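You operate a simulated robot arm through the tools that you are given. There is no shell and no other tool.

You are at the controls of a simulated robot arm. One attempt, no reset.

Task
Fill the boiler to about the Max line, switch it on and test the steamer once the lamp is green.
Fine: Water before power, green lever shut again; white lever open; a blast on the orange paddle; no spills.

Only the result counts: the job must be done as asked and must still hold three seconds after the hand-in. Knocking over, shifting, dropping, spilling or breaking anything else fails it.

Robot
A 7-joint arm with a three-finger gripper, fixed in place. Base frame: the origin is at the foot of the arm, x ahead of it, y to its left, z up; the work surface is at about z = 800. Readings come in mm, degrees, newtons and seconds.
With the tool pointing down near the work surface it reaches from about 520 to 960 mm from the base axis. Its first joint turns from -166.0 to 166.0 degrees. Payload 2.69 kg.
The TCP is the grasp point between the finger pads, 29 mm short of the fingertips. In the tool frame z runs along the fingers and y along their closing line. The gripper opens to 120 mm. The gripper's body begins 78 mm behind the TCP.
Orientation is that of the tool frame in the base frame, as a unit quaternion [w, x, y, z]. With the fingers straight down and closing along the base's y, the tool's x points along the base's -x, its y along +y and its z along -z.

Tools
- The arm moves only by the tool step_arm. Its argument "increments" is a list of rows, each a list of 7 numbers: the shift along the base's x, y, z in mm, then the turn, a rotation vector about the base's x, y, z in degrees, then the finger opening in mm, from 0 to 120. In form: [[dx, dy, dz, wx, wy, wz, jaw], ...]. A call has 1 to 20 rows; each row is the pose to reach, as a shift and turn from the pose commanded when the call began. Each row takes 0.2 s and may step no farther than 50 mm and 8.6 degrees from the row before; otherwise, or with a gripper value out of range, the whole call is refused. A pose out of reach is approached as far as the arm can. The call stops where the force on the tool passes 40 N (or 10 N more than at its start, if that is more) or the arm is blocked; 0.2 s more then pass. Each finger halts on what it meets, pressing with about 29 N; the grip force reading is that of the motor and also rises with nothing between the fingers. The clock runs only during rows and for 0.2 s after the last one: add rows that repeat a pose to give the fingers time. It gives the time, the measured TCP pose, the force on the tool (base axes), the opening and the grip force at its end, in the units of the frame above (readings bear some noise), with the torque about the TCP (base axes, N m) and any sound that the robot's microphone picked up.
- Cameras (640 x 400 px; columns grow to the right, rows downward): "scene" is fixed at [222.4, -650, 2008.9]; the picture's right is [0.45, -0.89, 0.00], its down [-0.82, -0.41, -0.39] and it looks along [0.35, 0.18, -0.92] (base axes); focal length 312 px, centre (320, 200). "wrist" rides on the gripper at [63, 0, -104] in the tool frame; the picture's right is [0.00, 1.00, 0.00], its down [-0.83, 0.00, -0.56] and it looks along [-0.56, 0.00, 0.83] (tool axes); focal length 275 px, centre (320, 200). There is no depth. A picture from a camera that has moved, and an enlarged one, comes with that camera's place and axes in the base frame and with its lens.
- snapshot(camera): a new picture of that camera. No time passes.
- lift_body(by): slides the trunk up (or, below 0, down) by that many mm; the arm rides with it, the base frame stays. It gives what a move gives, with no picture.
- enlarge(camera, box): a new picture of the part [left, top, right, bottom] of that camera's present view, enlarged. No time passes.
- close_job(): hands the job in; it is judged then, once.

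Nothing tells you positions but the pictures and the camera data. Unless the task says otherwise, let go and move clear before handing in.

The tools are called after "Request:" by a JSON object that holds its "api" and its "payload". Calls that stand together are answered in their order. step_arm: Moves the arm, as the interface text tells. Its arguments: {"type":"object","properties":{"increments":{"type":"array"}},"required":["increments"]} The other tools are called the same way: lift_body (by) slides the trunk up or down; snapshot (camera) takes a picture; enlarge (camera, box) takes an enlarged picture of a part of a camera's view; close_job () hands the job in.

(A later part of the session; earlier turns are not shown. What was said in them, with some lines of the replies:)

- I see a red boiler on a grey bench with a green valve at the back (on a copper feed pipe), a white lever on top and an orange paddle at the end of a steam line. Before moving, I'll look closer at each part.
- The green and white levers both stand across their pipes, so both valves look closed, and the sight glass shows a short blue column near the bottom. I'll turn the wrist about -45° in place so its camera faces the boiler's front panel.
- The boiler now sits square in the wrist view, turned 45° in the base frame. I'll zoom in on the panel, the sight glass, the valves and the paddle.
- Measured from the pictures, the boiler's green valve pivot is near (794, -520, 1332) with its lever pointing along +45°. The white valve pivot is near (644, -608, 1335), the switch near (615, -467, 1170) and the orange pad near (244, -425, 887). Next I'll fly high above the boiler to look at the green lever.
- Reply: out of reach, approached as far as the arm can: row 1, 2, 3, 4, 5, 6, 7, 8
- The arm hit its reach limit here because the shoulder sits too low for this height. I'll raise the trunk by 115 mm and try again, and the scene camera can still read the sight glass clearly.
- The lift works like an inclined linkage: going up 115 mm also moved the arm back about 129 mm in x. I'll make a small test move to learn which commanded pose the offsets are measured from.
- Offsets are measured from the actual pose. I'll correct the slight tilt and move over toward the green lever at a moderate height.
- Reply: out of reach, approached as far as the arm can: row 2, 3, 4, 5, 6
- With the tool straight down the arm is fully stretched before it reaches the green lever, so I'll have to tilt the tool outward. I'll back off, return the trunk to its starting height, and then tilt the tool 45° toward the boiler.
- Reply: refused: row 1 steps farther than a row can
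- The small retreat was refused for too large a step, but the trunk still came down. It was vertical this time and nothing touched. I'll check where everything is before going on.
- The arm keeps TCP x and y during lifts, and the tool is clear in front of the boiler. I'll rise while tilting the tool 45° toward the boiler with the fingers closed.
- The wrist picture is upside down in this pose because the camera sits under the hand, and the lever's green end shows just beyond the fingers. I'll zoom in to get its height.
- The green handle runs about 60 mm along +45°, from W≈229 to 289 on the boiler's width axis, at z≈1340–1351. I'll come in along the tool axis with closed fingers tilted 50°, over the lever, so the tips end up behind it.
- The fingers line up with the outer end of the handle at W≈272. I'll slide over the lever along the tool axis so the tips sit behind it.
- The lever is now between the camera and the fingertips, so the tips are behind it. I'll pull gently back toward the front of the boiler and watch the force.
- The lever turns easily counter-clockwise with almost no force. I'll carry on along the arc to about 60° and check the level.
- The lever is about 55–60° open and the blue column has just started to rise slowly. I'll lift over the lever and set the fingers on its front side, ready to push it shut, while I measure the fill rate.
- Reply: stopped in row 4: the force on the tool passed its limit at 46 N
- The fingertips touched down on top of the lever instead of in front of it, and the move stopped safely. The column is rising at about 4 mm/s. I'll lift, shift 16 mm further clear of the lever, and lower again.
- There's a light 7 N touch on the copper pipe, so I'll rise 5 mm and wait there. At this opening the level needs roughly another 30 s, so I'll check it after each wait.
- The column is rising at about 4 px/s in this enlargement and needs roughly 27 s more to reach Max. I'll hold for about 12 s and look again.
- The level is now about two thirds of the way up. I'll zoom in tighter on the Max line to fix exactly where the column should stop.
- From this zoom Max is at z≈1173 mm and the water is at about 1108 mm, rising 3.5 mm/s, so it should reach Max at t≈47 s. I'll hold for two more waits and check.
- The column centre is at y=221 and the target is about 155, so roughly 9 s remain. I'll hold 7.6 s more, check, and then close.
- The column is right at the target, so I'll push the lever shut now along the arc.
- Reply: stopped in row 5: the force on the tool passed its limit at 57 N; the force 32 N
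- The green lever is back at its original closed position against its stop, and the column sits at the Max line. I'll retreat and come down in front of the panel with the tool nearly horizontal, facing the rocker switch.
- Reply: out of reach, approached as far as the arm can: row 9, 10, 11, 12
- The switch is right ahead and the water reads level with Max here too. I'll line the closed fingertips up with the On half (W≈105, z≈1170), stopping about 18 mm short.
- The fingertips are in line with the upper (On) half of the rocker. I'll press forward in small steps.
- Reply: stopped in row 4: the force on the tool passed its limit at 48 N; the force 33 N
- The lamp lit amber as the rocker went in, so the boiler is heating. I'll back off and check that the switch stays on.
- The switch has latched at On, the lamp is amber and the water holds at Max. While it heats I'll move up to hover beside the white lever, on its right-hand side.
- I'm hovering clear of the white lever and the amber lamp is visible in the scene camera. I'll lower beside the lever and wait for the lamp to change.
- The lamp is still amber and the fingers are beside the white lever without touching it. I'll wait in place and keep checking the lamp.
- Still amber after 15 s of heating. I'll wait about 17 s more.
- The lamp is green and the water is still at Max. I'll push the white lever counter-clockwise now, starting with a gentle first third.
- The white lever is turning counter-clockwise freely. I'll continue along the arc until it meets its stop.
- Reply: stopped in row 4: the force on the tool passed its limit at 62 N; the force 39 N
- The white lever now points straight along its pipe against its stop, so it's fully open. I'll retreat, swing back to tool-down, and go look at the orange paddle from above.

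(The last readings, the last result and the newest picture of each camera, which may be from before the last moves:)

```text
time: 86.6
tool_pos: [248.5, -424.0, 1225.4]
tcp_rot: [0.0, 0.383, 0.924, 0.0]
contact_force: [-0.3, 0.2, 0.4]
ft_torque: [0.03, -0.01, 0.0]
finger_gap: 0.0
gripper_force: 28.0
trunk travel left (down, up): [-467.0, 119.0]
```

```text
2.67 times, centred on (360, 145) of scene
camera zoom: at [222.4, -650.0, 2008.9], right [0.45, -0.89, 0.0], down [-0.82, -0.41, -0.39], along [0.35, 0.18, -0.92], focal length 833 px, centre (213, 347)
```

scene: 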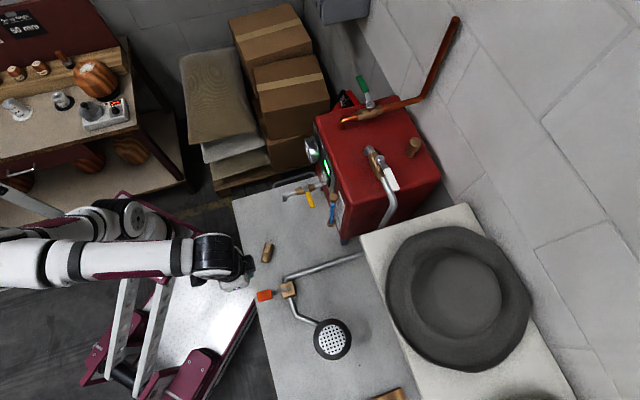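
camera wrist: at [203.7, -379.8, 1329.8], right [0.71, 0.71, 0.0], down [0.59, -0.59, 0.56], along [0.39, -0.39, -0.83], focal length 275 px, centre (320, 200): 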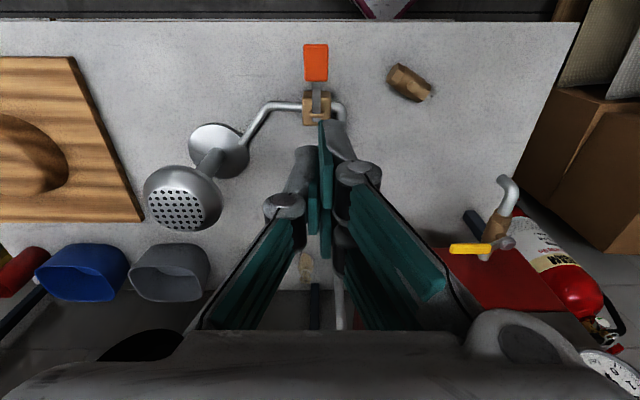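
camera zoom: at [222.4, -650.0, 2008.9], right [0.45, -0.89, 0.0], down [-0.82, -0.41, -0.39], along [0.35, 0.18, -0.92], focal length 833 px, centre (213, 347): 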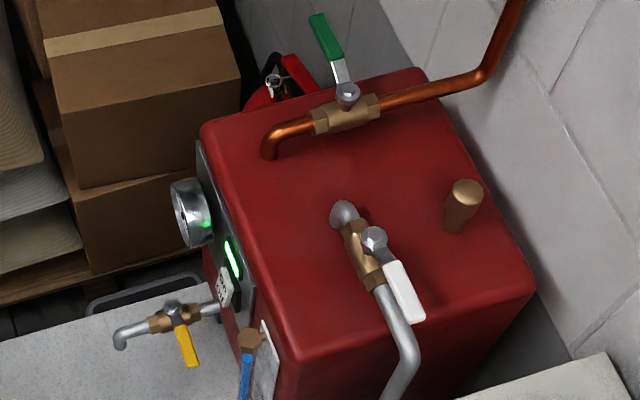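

Everything on the boiler looks right: green lever closed, white lever open, lamp green. Now a close look at the paddle.

Request:
{"api": "enlarge", "payload": {"camera": "wrist", "box": [260, 30, 380, 130]}}

Request:
{"api": "enlarge", "payload": {"camera": "scene", "box": [245, 265, 315, 315]}}

Request:
{"api": "enlarge", "payload": {"camera": "wrist", "box": [130, 90, 330, 240]}}

```text
4.00 times, centred on (320, 80) of wrist
camera zoom: at [203.7, -379.8, 1329.8], right [0.71, 0.71, 0.0], down [0.59, -0.59, 0.56], along [0.39, -0.39, -0.83], focal length 1101 px, centre (320, 680)
```

zoom: 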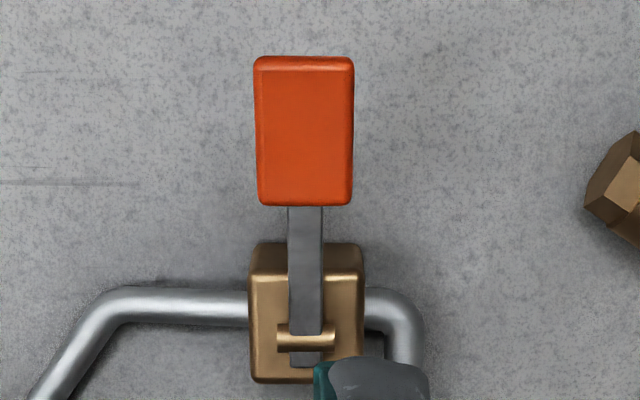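

```text
8.00 times, centred on (280, 290) of scene
camera zoom: at [222.4, -650.0, 2008.9], right [0.45, -0.89, 0.0], down [-0.82, -0.41, -0.39], along [0.35, 0.18, -0.92], focal length 2499 px, centre (640, -520)
```

zoom: 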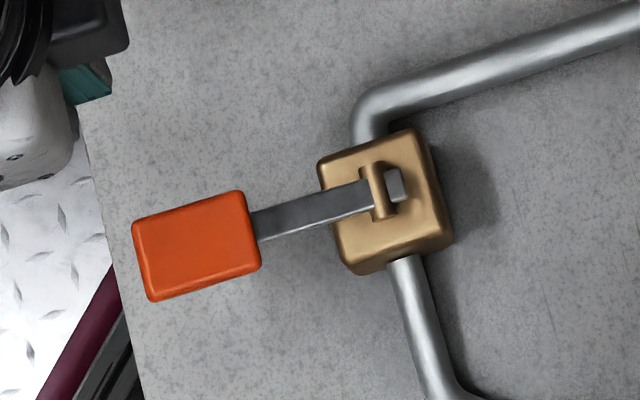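

```text
2.67 times, centred on (230, 165) of wrist
camera zoom: at [203.7, -379.8, 1329.8], right [0.71, 0.71, 0.0], down [0.59, -0.59, 0.56], along [0.39, -0.39, -0.83], focal length 734 px, centre (560, 293)
```

zoom: 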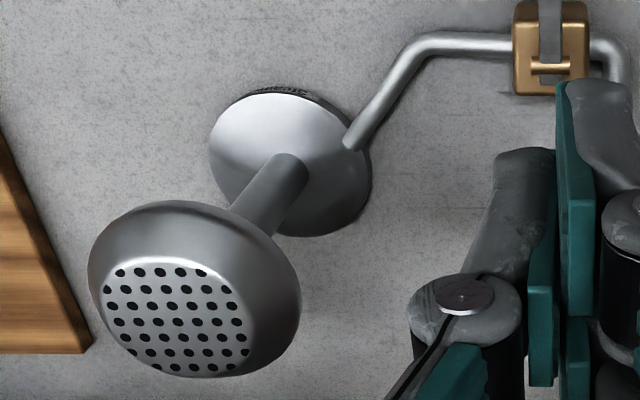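

The pad is about 36 × 48 mm, centred near D≈471, W≈-130, and hinged at its far end by a horizontal pin, so it should press down. I'll descend over its outer half and stop about 15–20 mm above.

Request:
{"api": "step_arm", "payload": {"increments": [[-3, 0.5, -45, 0, 0, 0, 0], [-6, 1, -90, 0, 0, 0, 0], [-9, 2, -135, 0, 0, 0, 0], [-11, 2.5, -180, 0, 0, 0, 0], [-11, 2.5, -225, 0, 0, 0, 0], [-11, 2.5, -265, 0, 0, 0, 0], [-11, 2.5, -285, 0, 0, 0, 0], [-11, 2.5, -285, 0, 0, 0, 0]]}}

Request:
{"api": "snapshot", "payload": {"camera": "wrist"}}

Request:
{"api": "enlarge", "payload": {"camera": "scene", "box": [205, 235, 365, 385]}}

```text
time: 88.4
tool_pos: [236.0, -420.2, 942.9]
tcp_rot: [0.0, 0.385, 0.923, 0.0]
contact_force: [-0.5, -0.3, 0.3]
ft_torque: [-0.02, 0.02, -0.01]
finger_gap: 0.1
gripper_force: 28.6
trunk travel left (down, up): [-467.0, 119.0]
```

```text
taken
camera wrist: at [192.0, -376.4, 1045.3], right [0.71, 0.71, 0.0], down [0.59, -0.59, 0.56], along [0.4, -0.39, -0.83], focal length 275 px, centre (320, 200)
```

wrist: 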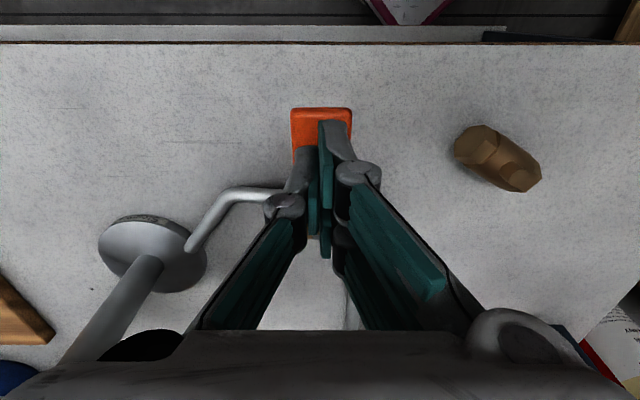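

```text
2.67 times, centred on (285, 310) of scene
camera zoom: at [222.4, -650.0, 2008.9], right [0.45, -0.89, 0.0], down [-0.82, -0.41, -0.39], along [0.35, 0.18, -0.92], focal length 833 px, centre (413, -93)
```

zoom: 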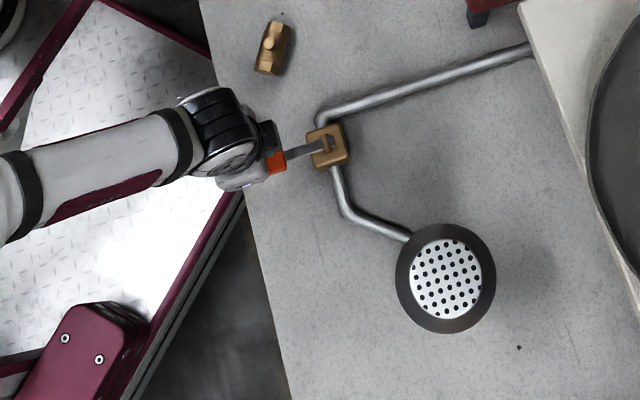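

The fingertips are right over the outer half of the orange pad with clear space all round, and the steam head is well off to the side. I'll press down in small steps and listen.

Request:
{"api": "step_arm", "payload": {"increments": [[0, 0, -18, 0, 0, 0, 0], [0, 0, -25, 0, 0, 0, 0], [0, 0, -32, 0, 0, 0, 0], [0, 0, -38, 0, 0, 0, 0]]}}

Request:
{"api": "snapshot", "payload": {"camera": "wrist"}}

Request:
{"api": "snapshot", "payload": {"camera": "scene"}}

```text
time: 89.4
tool_pos: [235.7, -420.7, 903.8]
tcp_rot: [0.0, 0.384, 0.923, 0.001]
contact_force: [-0.1, 0.6, 1.6]
ft_torque: [0.08, 0.03, 0.01]
finger_gap: 0.0
gripper_force: 28.3
trunk travel left (down, up): [-467.0, 119.0]
```

```text
taken
camera wrist: at [192.1, -376.3, 1007.6], right [0.71, 0.71, 0.0], down [0.59, -0.59, 0.56], along [0.4, -0.39, -0.83], focal length 275 px, centre (320, 200)
```

wrist: 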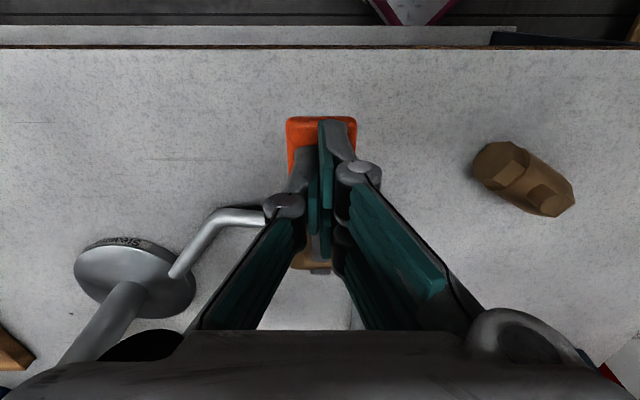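

```text
taken
```

scene: 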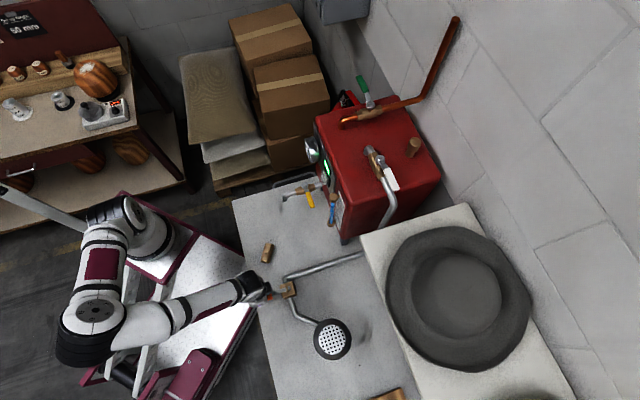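

The pad is starting to move down under a light touch of 1.6 N, with no sound yet. I'll press further and hold.

Request:
{"api": "step_arm", "payload": {"increments": [[0, 0, -6, 0, 0, 0, 0], [0, 0, -12, 0, 0, 0, 0], [0, 0, -18, 0, 0, 0, 0], [0, 0, -24, 0, 0, 0, 0], [0, 0, -24, 0, 0, 0, 0]]}}

Request:
{"api": "snapshot", "payload": {"camera": "wrist"}}

Request:
{"api": "snapshot", "payload": {"camera": "scene"}}

```text
time: 90.2
tool_pos: [235.2, -421.1, 892.3]
tcp_rot: [0.001, 0.385, 0.923, -0.001]
contact_force: [-4.6, 11.8, 29.7]
ft_torque: [-0.11, -0.43, 0.11]
finger_gap: 0.0
gripper_force: 29.1
trunk travel left (down, up): [-467.0, 119.0]
stopped in row 3: the force on the tool passed its limit at 50 N (the readings are from after the stop); the commanded pose is now the measured one
```

```text
taken
camera wrist: at [192.2, -376.1, 995.9], right [0.71, 0.71, 0.0], down [0.59, -0.59, 0.56], along [0.39, -0.4, -0.83], focal length 275 px, centre (320, 200)
```

wrist: 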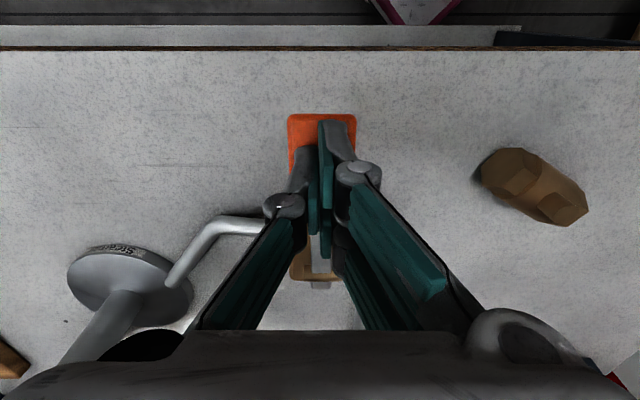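

```text
taken
```

scene: 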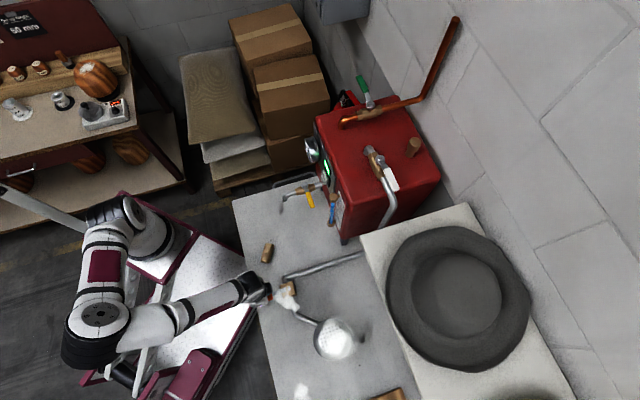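

Steam is now coming out of the head. I'll look closer before deciding how long to hold it.

Request:
{"api": "enlarge", "payload": {"camera": "scene", "box": [235, 250, 395, 400]}}

Request:
{"api": "enlarge", "payload": {"camera": "scene", "box": [300, 130, 360, 220]}}

```text
2.67 times, centred on (315, 325) of scene
camera zoom: at [222.4, -650.0, 2008.9], right [0.45, -0.89, 0.0], down [-0.82, -0.41, -0.39], along [0.35, 0.18, -0.92], focal length 833 px, centre (333, -133)
```

zoom: 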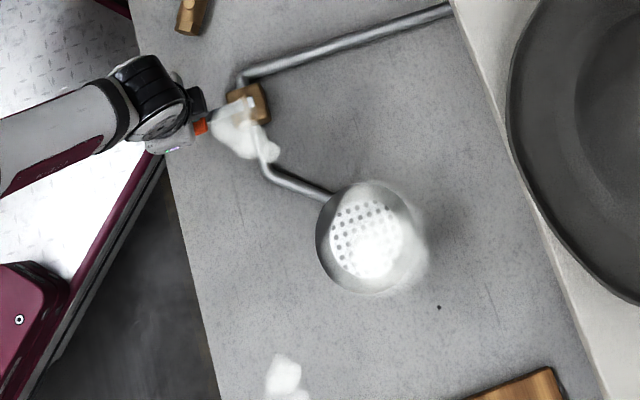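

```text
4.44 times, centred on (330, 175) of scene
camera zoom: at [222.4, -650.0, 2008.9], right [0.45, -0.89, 0.0], down [-0.82, -0.41, -0.39], along [0.35, 0.18, -0.92], focal length 1388 px, centre (276, 311)
```

zoom: 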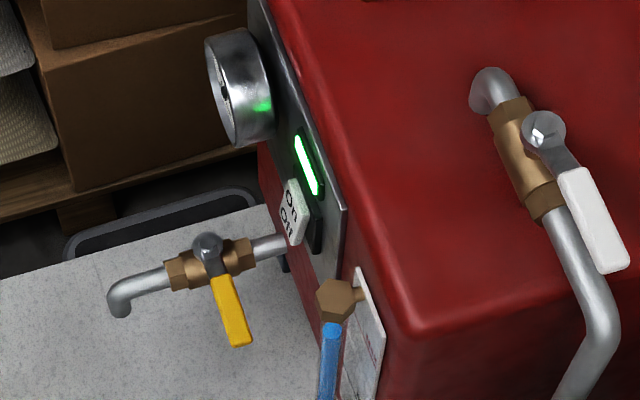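

That's a proper blast from the steam head, with the lamp still green and the levers as set. I'll hold the paddle down about 1.5 s more.

Request:
{"api": "step_arm", "payload": {"increments": [[0, 0, 0, 0, 0, 0, 0], [0, 0, 0, 0, 0, 0, 0], [0, 0, 0, 0, 0, 0, 0], [0, 0, 0, 0, 0, 0, 0], [0, 0, 0, 0, 0, 0, 0], [0, 0, 0, 0, 0, 0, 0]]}}

Request:
{"api": "enlarge", "payload": {"camera": "scene", "box": [235, 250, 395, 400]}}

```text
time: 90.9
tool_pos: [237.0, -421.3, 891.8]
tcp_rot: [0.0, 0.386, 0.923, -0.001]
contact_force: [-5.3, 11.7, 27.7]
ft_torque: [-0.03, -0.38, 0.18]
finger_gap: 0.0
gripper_force: 28.2
trunk travel left (down, up): [-467.0, 119.0]
stopped in row 3: the force on the tool passed its limit at 43 N (the readings are from after the stop); the commanded pose is now the measured one
```

```text
2.67 times, centred on (315, 325) of scene
camera zoom: at [222.4, -650.0, 2008.9], right [0.45, -0.89, 0.0], down [-0.82, -0.41, -0.39], along [0.35, 0.18, -0.92], focal length 833 px, centre (333, -133)
```

zoom: 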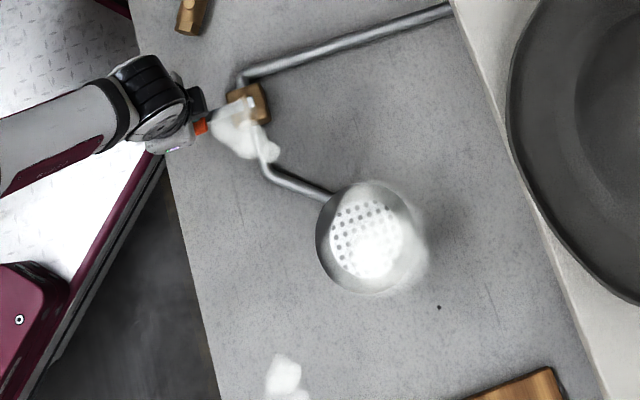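

Steam has now flowed for over a second. I'll release the paddle by rising straight up.

Request:
{"api": "step_arm", "payload": {"increments": [[0, 0, 8, 0, 0, 0, 0], [0, 0, 30, 0, 0, 0, 0], [0, 0, 70, 0, 0, 0, 0], [0, 0, 115, 0, 0, 0, 0], [0, 0, 160, 0, 0, 0, 0], [0, 0, 205, 0, 0, 0, 0], [0, 0, 205, 0, 0, 0, 0]]}}

Request:
{"api": "snapshot", "payload": {"camera": "wrist"}}

Request:
{"api": "snapshot", "payload": {"camera": "scene"}}

Request:
{"api": "enlarge", "payload": {"camera": "scene", "box": [235, 250, 395, 400]}}

```text
time: 92.5
tool_pos: [237.5, -421.0, 1096.8]
tcp_rot: [0.001, 0.385, 0.923, 0.0]
contact_force: [-0.5, 0.2, 0.3]
ft_torque: [0.02, 0.02, -0.02]
finger_gap: 0.0
gripper_force: 28.7
trunk travel left (down, up): [-467.0, 119.0]
```

```text
taken
camera wrist: at [192.9, -376.9, 1200.6], right [0.71, 0.71, 0.0], down [0.59, -0.59, 0.56], along [0.39, -0.39, -0.83], focal length 275 px, centre (320, 200)
```

wrist: 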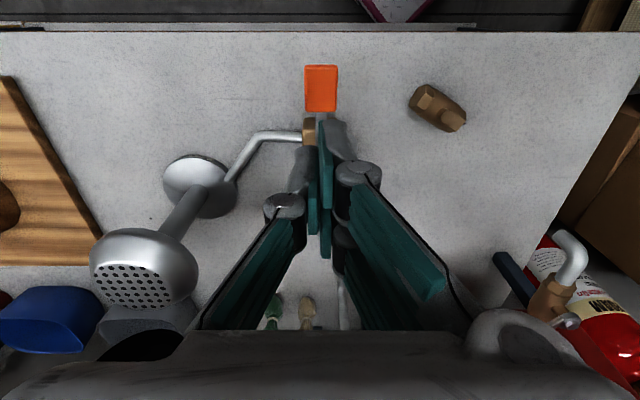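

```text
taken
```

scene: 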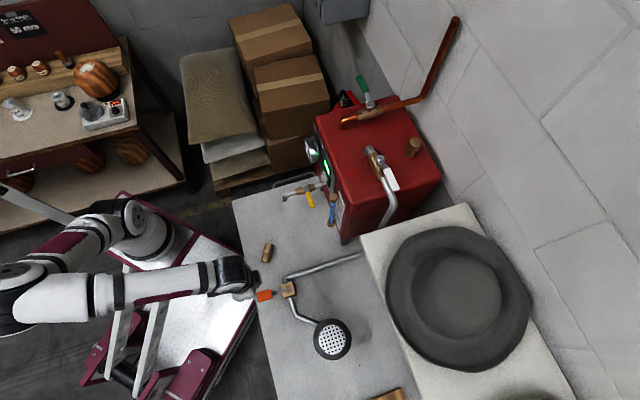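

```text
2.67 times, centred on (315, 325) of scene
camera zoom: at [222.4, -650.0, 2008.9], right [0.45, -0.89, 0.0], down [-0.82, -0.41, -0.39], along [0.35, 0.18, -0.92], focal length 833 px, centre (333, -133)
```

zoom: 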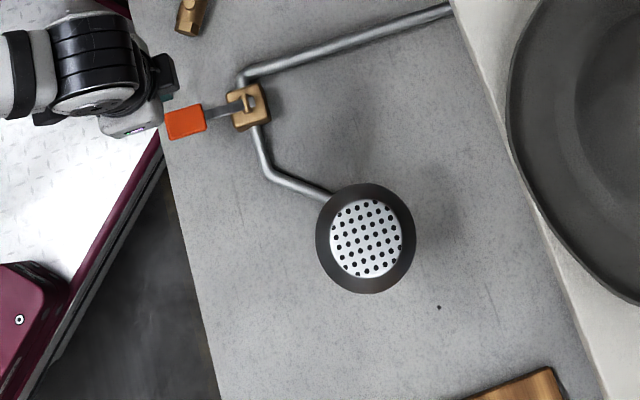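

The paddle sprang back and the steam stopped. I'll check the boiler's level, gauge and lamp after the blast.

Request:
{"api": "enlarge", "payload": {"camera": "scene", "box": [326, 196, 348, 218]}}

Request:
{"api": "enlarge", "payload": {"camera": "scene", "box": [295, 120, 345, 190]}}

Request:
{"api": "enlarge", "payload": {"camera": "scene", "box": [320, 65, 420, 225]}}

Request:
{"api": "enlarge", "payload": {"camera": "scene", "box": [225, 160, 385, 260]}}

```text
16.00 times, centred on (337, 207) of scene
camera zoom: at [222.4, -650.0, 2008.9], right [0.45, -0.89, 0.0], down [-0.82, -0.41, -0.39], along [0.35, 0.18, -0.92], focal length 4998 px, centre (48, 88)
```

zoom: 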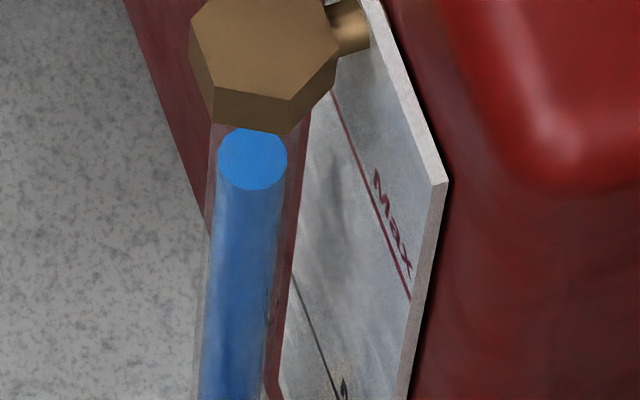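

```text
5.71 times, centred on (320, 155) of scene
camera zoom: at [222.4, -650.0, 2008.9], right [0.45, -0.89, 0.0], down [-0.82, -0.41, -0.39], along [0.35, 0.18, -0.92], focal length 1785 px, centre (320, 457)
```

zoom: 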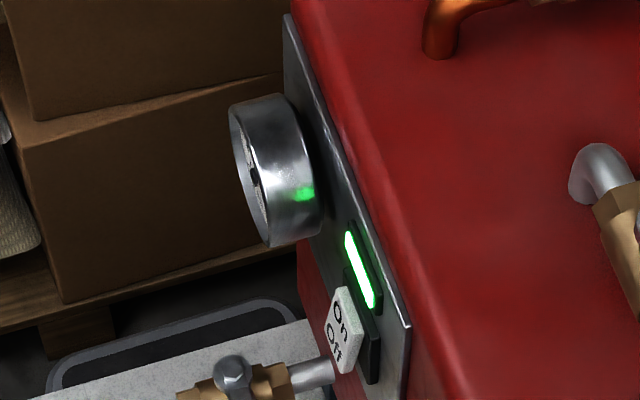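

```text
2.50 times, centred on (370, 145) of scene
camera zoom: at [222.4, -650.0, 2008.9], right [0.45, -0.89, 0.0], down [-0.82, -0.41, -0.39], along [0.35, 0.18, -0.92], focal length 781 px, centre (195, 338)
```

zoom: 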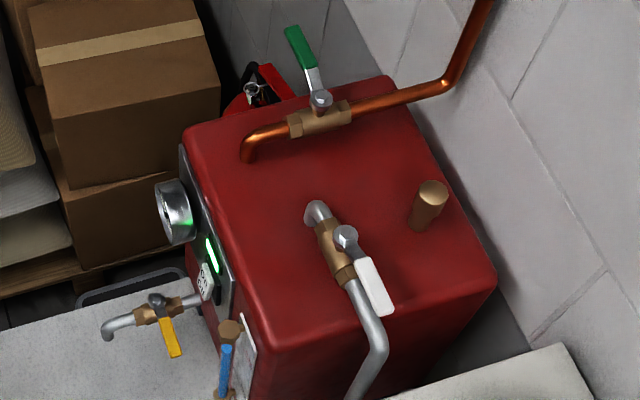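

```text
4.00 times, centred on (305, 210) of scene
camera zoom: at [222.4, -650.0, 2008.9], right [0.45, -0.89, 0.0], down [-0.82, -0.41, -0.39], along [0.35, 0.18, -0.92], focal length 1249 px, centre (380, 160)
```

zoom: 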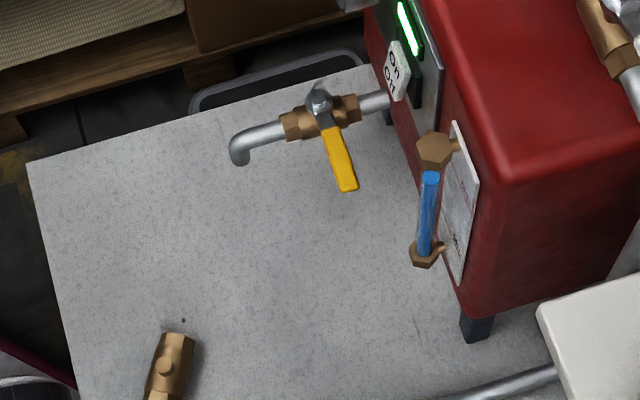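

The boiler state is all good: water at Max, lamp green, switch on, no water on the bench. To make the steamer test unmistakable, I'll give one more slightly longer blast, pressing more gently at the end.

Request:
{"api": "step_arm", "payload": {"increments": [[0, 0, -45, 0, 0, 0, 0], [0, 0, -90, 0, 0, 0, 0], [0, 0, -135, 0, 0, 0, 0], [0, 0, -172, 0, 0, 0, 0], [0, 0, -186, 0, 0, 0, 0], [0, 0, -194, 0, 0, 0, 0], [0, 0, -199, 0, 0, 0, 0], [0, 0, -202, 0, 0, 0, 0], [0, 0, -203, 0, 0, 0, 0], [0, 0, -203, 0, 0, 0, 0], [0, 0, -203, 0, 0, 0, 0], [0, 0, -203, 0, 0, 0, 0], [0, 0, -203, 0, 0, 0, 0], [0, 0, -203, 0, 0, 0, 0], [0, 0, -203, 0, 0, 0, 0], [0, 0, -203, 0, 0, 0, 0], [0, 0, -203, 0, 0, 0, 0], [0, 0, -203, 0, 0, 0, 0]]}}

Request:
{"api": "enlarge", "payload": {"camera": "scene", "box": [235, 250, 395, 400]}}

```text
time: 96.3
tool_pos: [236.9, -422.5, 892.9]
tcp_rot: [0.001, 0.384, 0.923, -0.001]
contact_force: [-0.8, 0.4, 8.8]
ft_torque: [-0.14, -0.14, -0.04]
finger_gap: 0.5
gripper_force: 29.1
trunk travel left (down, up): [-467.0, 119.0]
```

```text
2.67 times, centred on (315, 325) of scene
camera zoom: at [222.4, -650.0, 2008.9], right [0.45, -0.89, 0.0], down [-0.82, -0.41, -0.39], along [0.35, 0.18, -0.92], focal length 833 px, centre (333, -133)
```

zoom: 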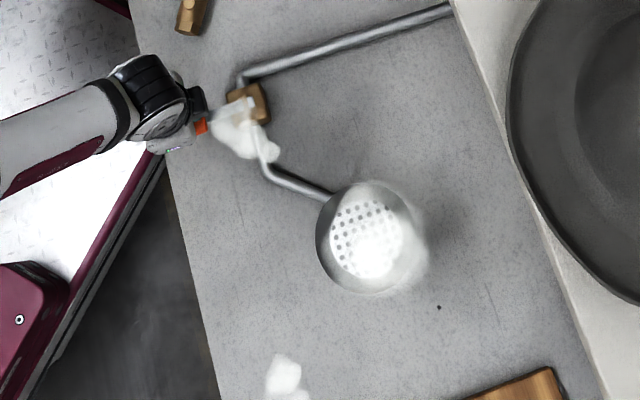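

Steam blew steadily for over 2 s at a gentle 9 N. I'll release the paddle, rise clear, and do a final check of everything.

Request:
{"api": "step_arm", "payload": {"increments": [[0, 0, 10, 0, 0, 0, 0], [0, 0, 35, 0, 0, 0, 0], [0, 0, 75, 0, 0, 0, 0], [0, 0, 120, 0, 0, 0, 0], [0, 0, 165, 0, 0, 0, 0], [0, 0, 210, 0, 0, 0, 0], [0, 0, 255, 0, 0, 0, 0], [0, 0, 300, 0, 0, 0, 0], [0, 0, 300, 0, 0, 0, 0], [0, 0, 300, 0, 0, 0, 0]]}}

Request:
{"api": "snapshot", "payload": {"camera": "wrist"}}

Request:
{"api": "snapshot", "payload": {"camera": "scene"}}

Request:
{"api": "enlarge", "payload": {"camera": "scene", "box": [320, 65, 420, 225]}}

Request:
{"api": "enlarge", "payload": {"camera": "scene", "box": [326, 196, 348, 218]}}

Request:
{"api": "enlarge", "payload": {"camera": "scene", "box": [235, 250, 395, 400]}}

```text
time: 98.5
tool_pos: [236.9, -421.4, 1193.8]
tcp_rot: [0.0, 0.384, 0.923, -0.001]
contact_force: [0.7, 0.3, -0.8]
ft_torque: [-0.04, 0.0, 0.02]
finger_gap: 0.0
gripper_force: 28.3
trunk travel left (down, up): [-467.0, 119.0]
```

```text
taken
camera wrist: at [192.9, -376.4, 1297.4], right [0.71, 0.71, 0.0], down [0.59, -0.59, 0.56], along [0.39, -0.39, -0.83], focal length 275 px, centre (320, 200)
```

wrist: 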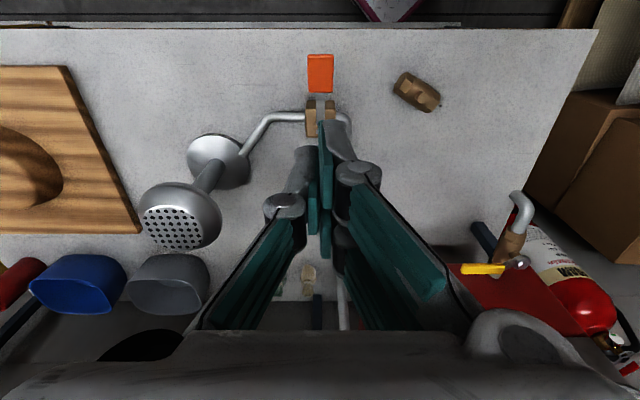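

```text
taken
```

scene: 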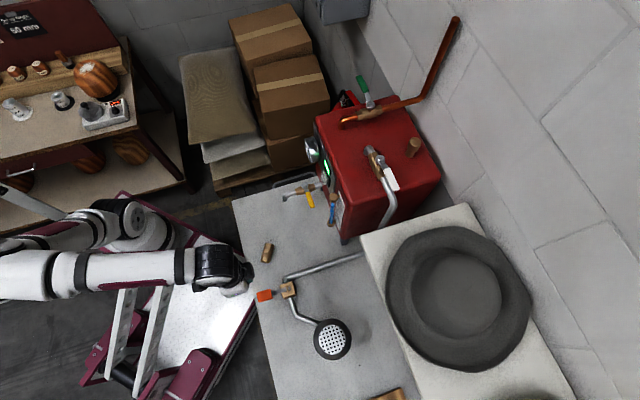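

```text
2.50 times, centred on (370, 145) of scene
camera zoom: at [222.4, -650.0, 2008.9], right [0.45, -0.89, 0.0], down [-0.82, -0.41, -0.39], along [0.35, 0.18, -0.92], focal length 781 px, centre (195, 338)
```

zoom: 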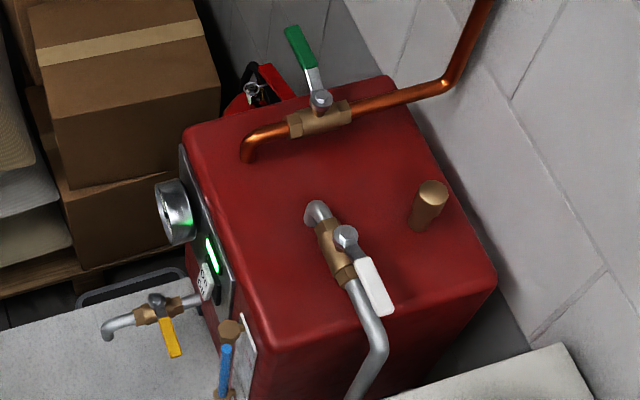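

```text
16.00 times, centred on (337, 207) of scene
camera zoom: at [222.4, -650.0, 2008.9], right [0.45, -0.89, 0.0], down [-0.82, -0.41, -0.39], along [0.35, 0.18, -0.92], focal length 4998 px, centre (48, 88)
```

zoom: 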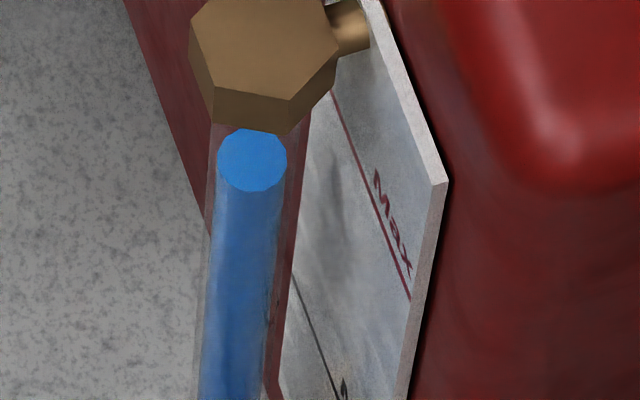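

```text
2.67 times, centred on (315, 325) of scene
camera zoom: at [222.4, -650.0, 2008.9], right [0.45, -0.89, 0.0], down [-0.82, -0.41, -0.39], along [0.35, 0.18, -0.92], focal length 833 px, centre (333, -133)
```

zoom: 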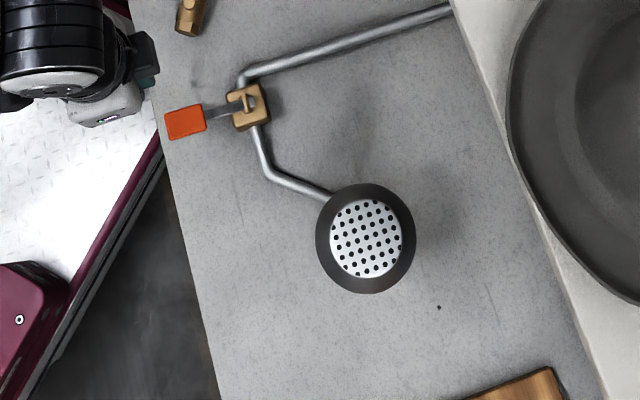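

All checks pass: the water is at the Max line, the green lever is shut, and the white lever is open. The switch is on with a green lamp, the paddle has sprung back with the steam off, and nothing is spilled or shifted. The arm is clear, so I'm handing in.

Request:
{"api": "close_job", "payload": {}}

```text
The job is handed in.
```

The boiler is filled, switched on and steam-tested, and I've handed the job in. I haven't seen a verdict on it.

- **Water:** I filled it to within a few millimetres of the Max line and shut the green lever against its stop before switching on. The level barely moved during the steam test.
- **Power:** The switch is on. The lamp went from amber to green in about 30 seconds and was still green at the end.
- **Steamer:** Once the lamp was green, I opened the white lever fully and left it open. I pressed the orange paddle twice: the first blast lasted just over a second, so I gave a second one of about two seconds. Steam came from the head both times, and the paddle sprang back by itself.
- **Surroundings:** I saw no water on the bench and nothing knocked over or moved.

Four moves stopped when the arm's force limit tripped, at up to 62 N. One was the fingertips coming down on top of the green lever while I was moving around it. The others were the two levers and the paddle reaching their end stops. The switch press tripped it too, at 48 N. None of them left any damage I could see.
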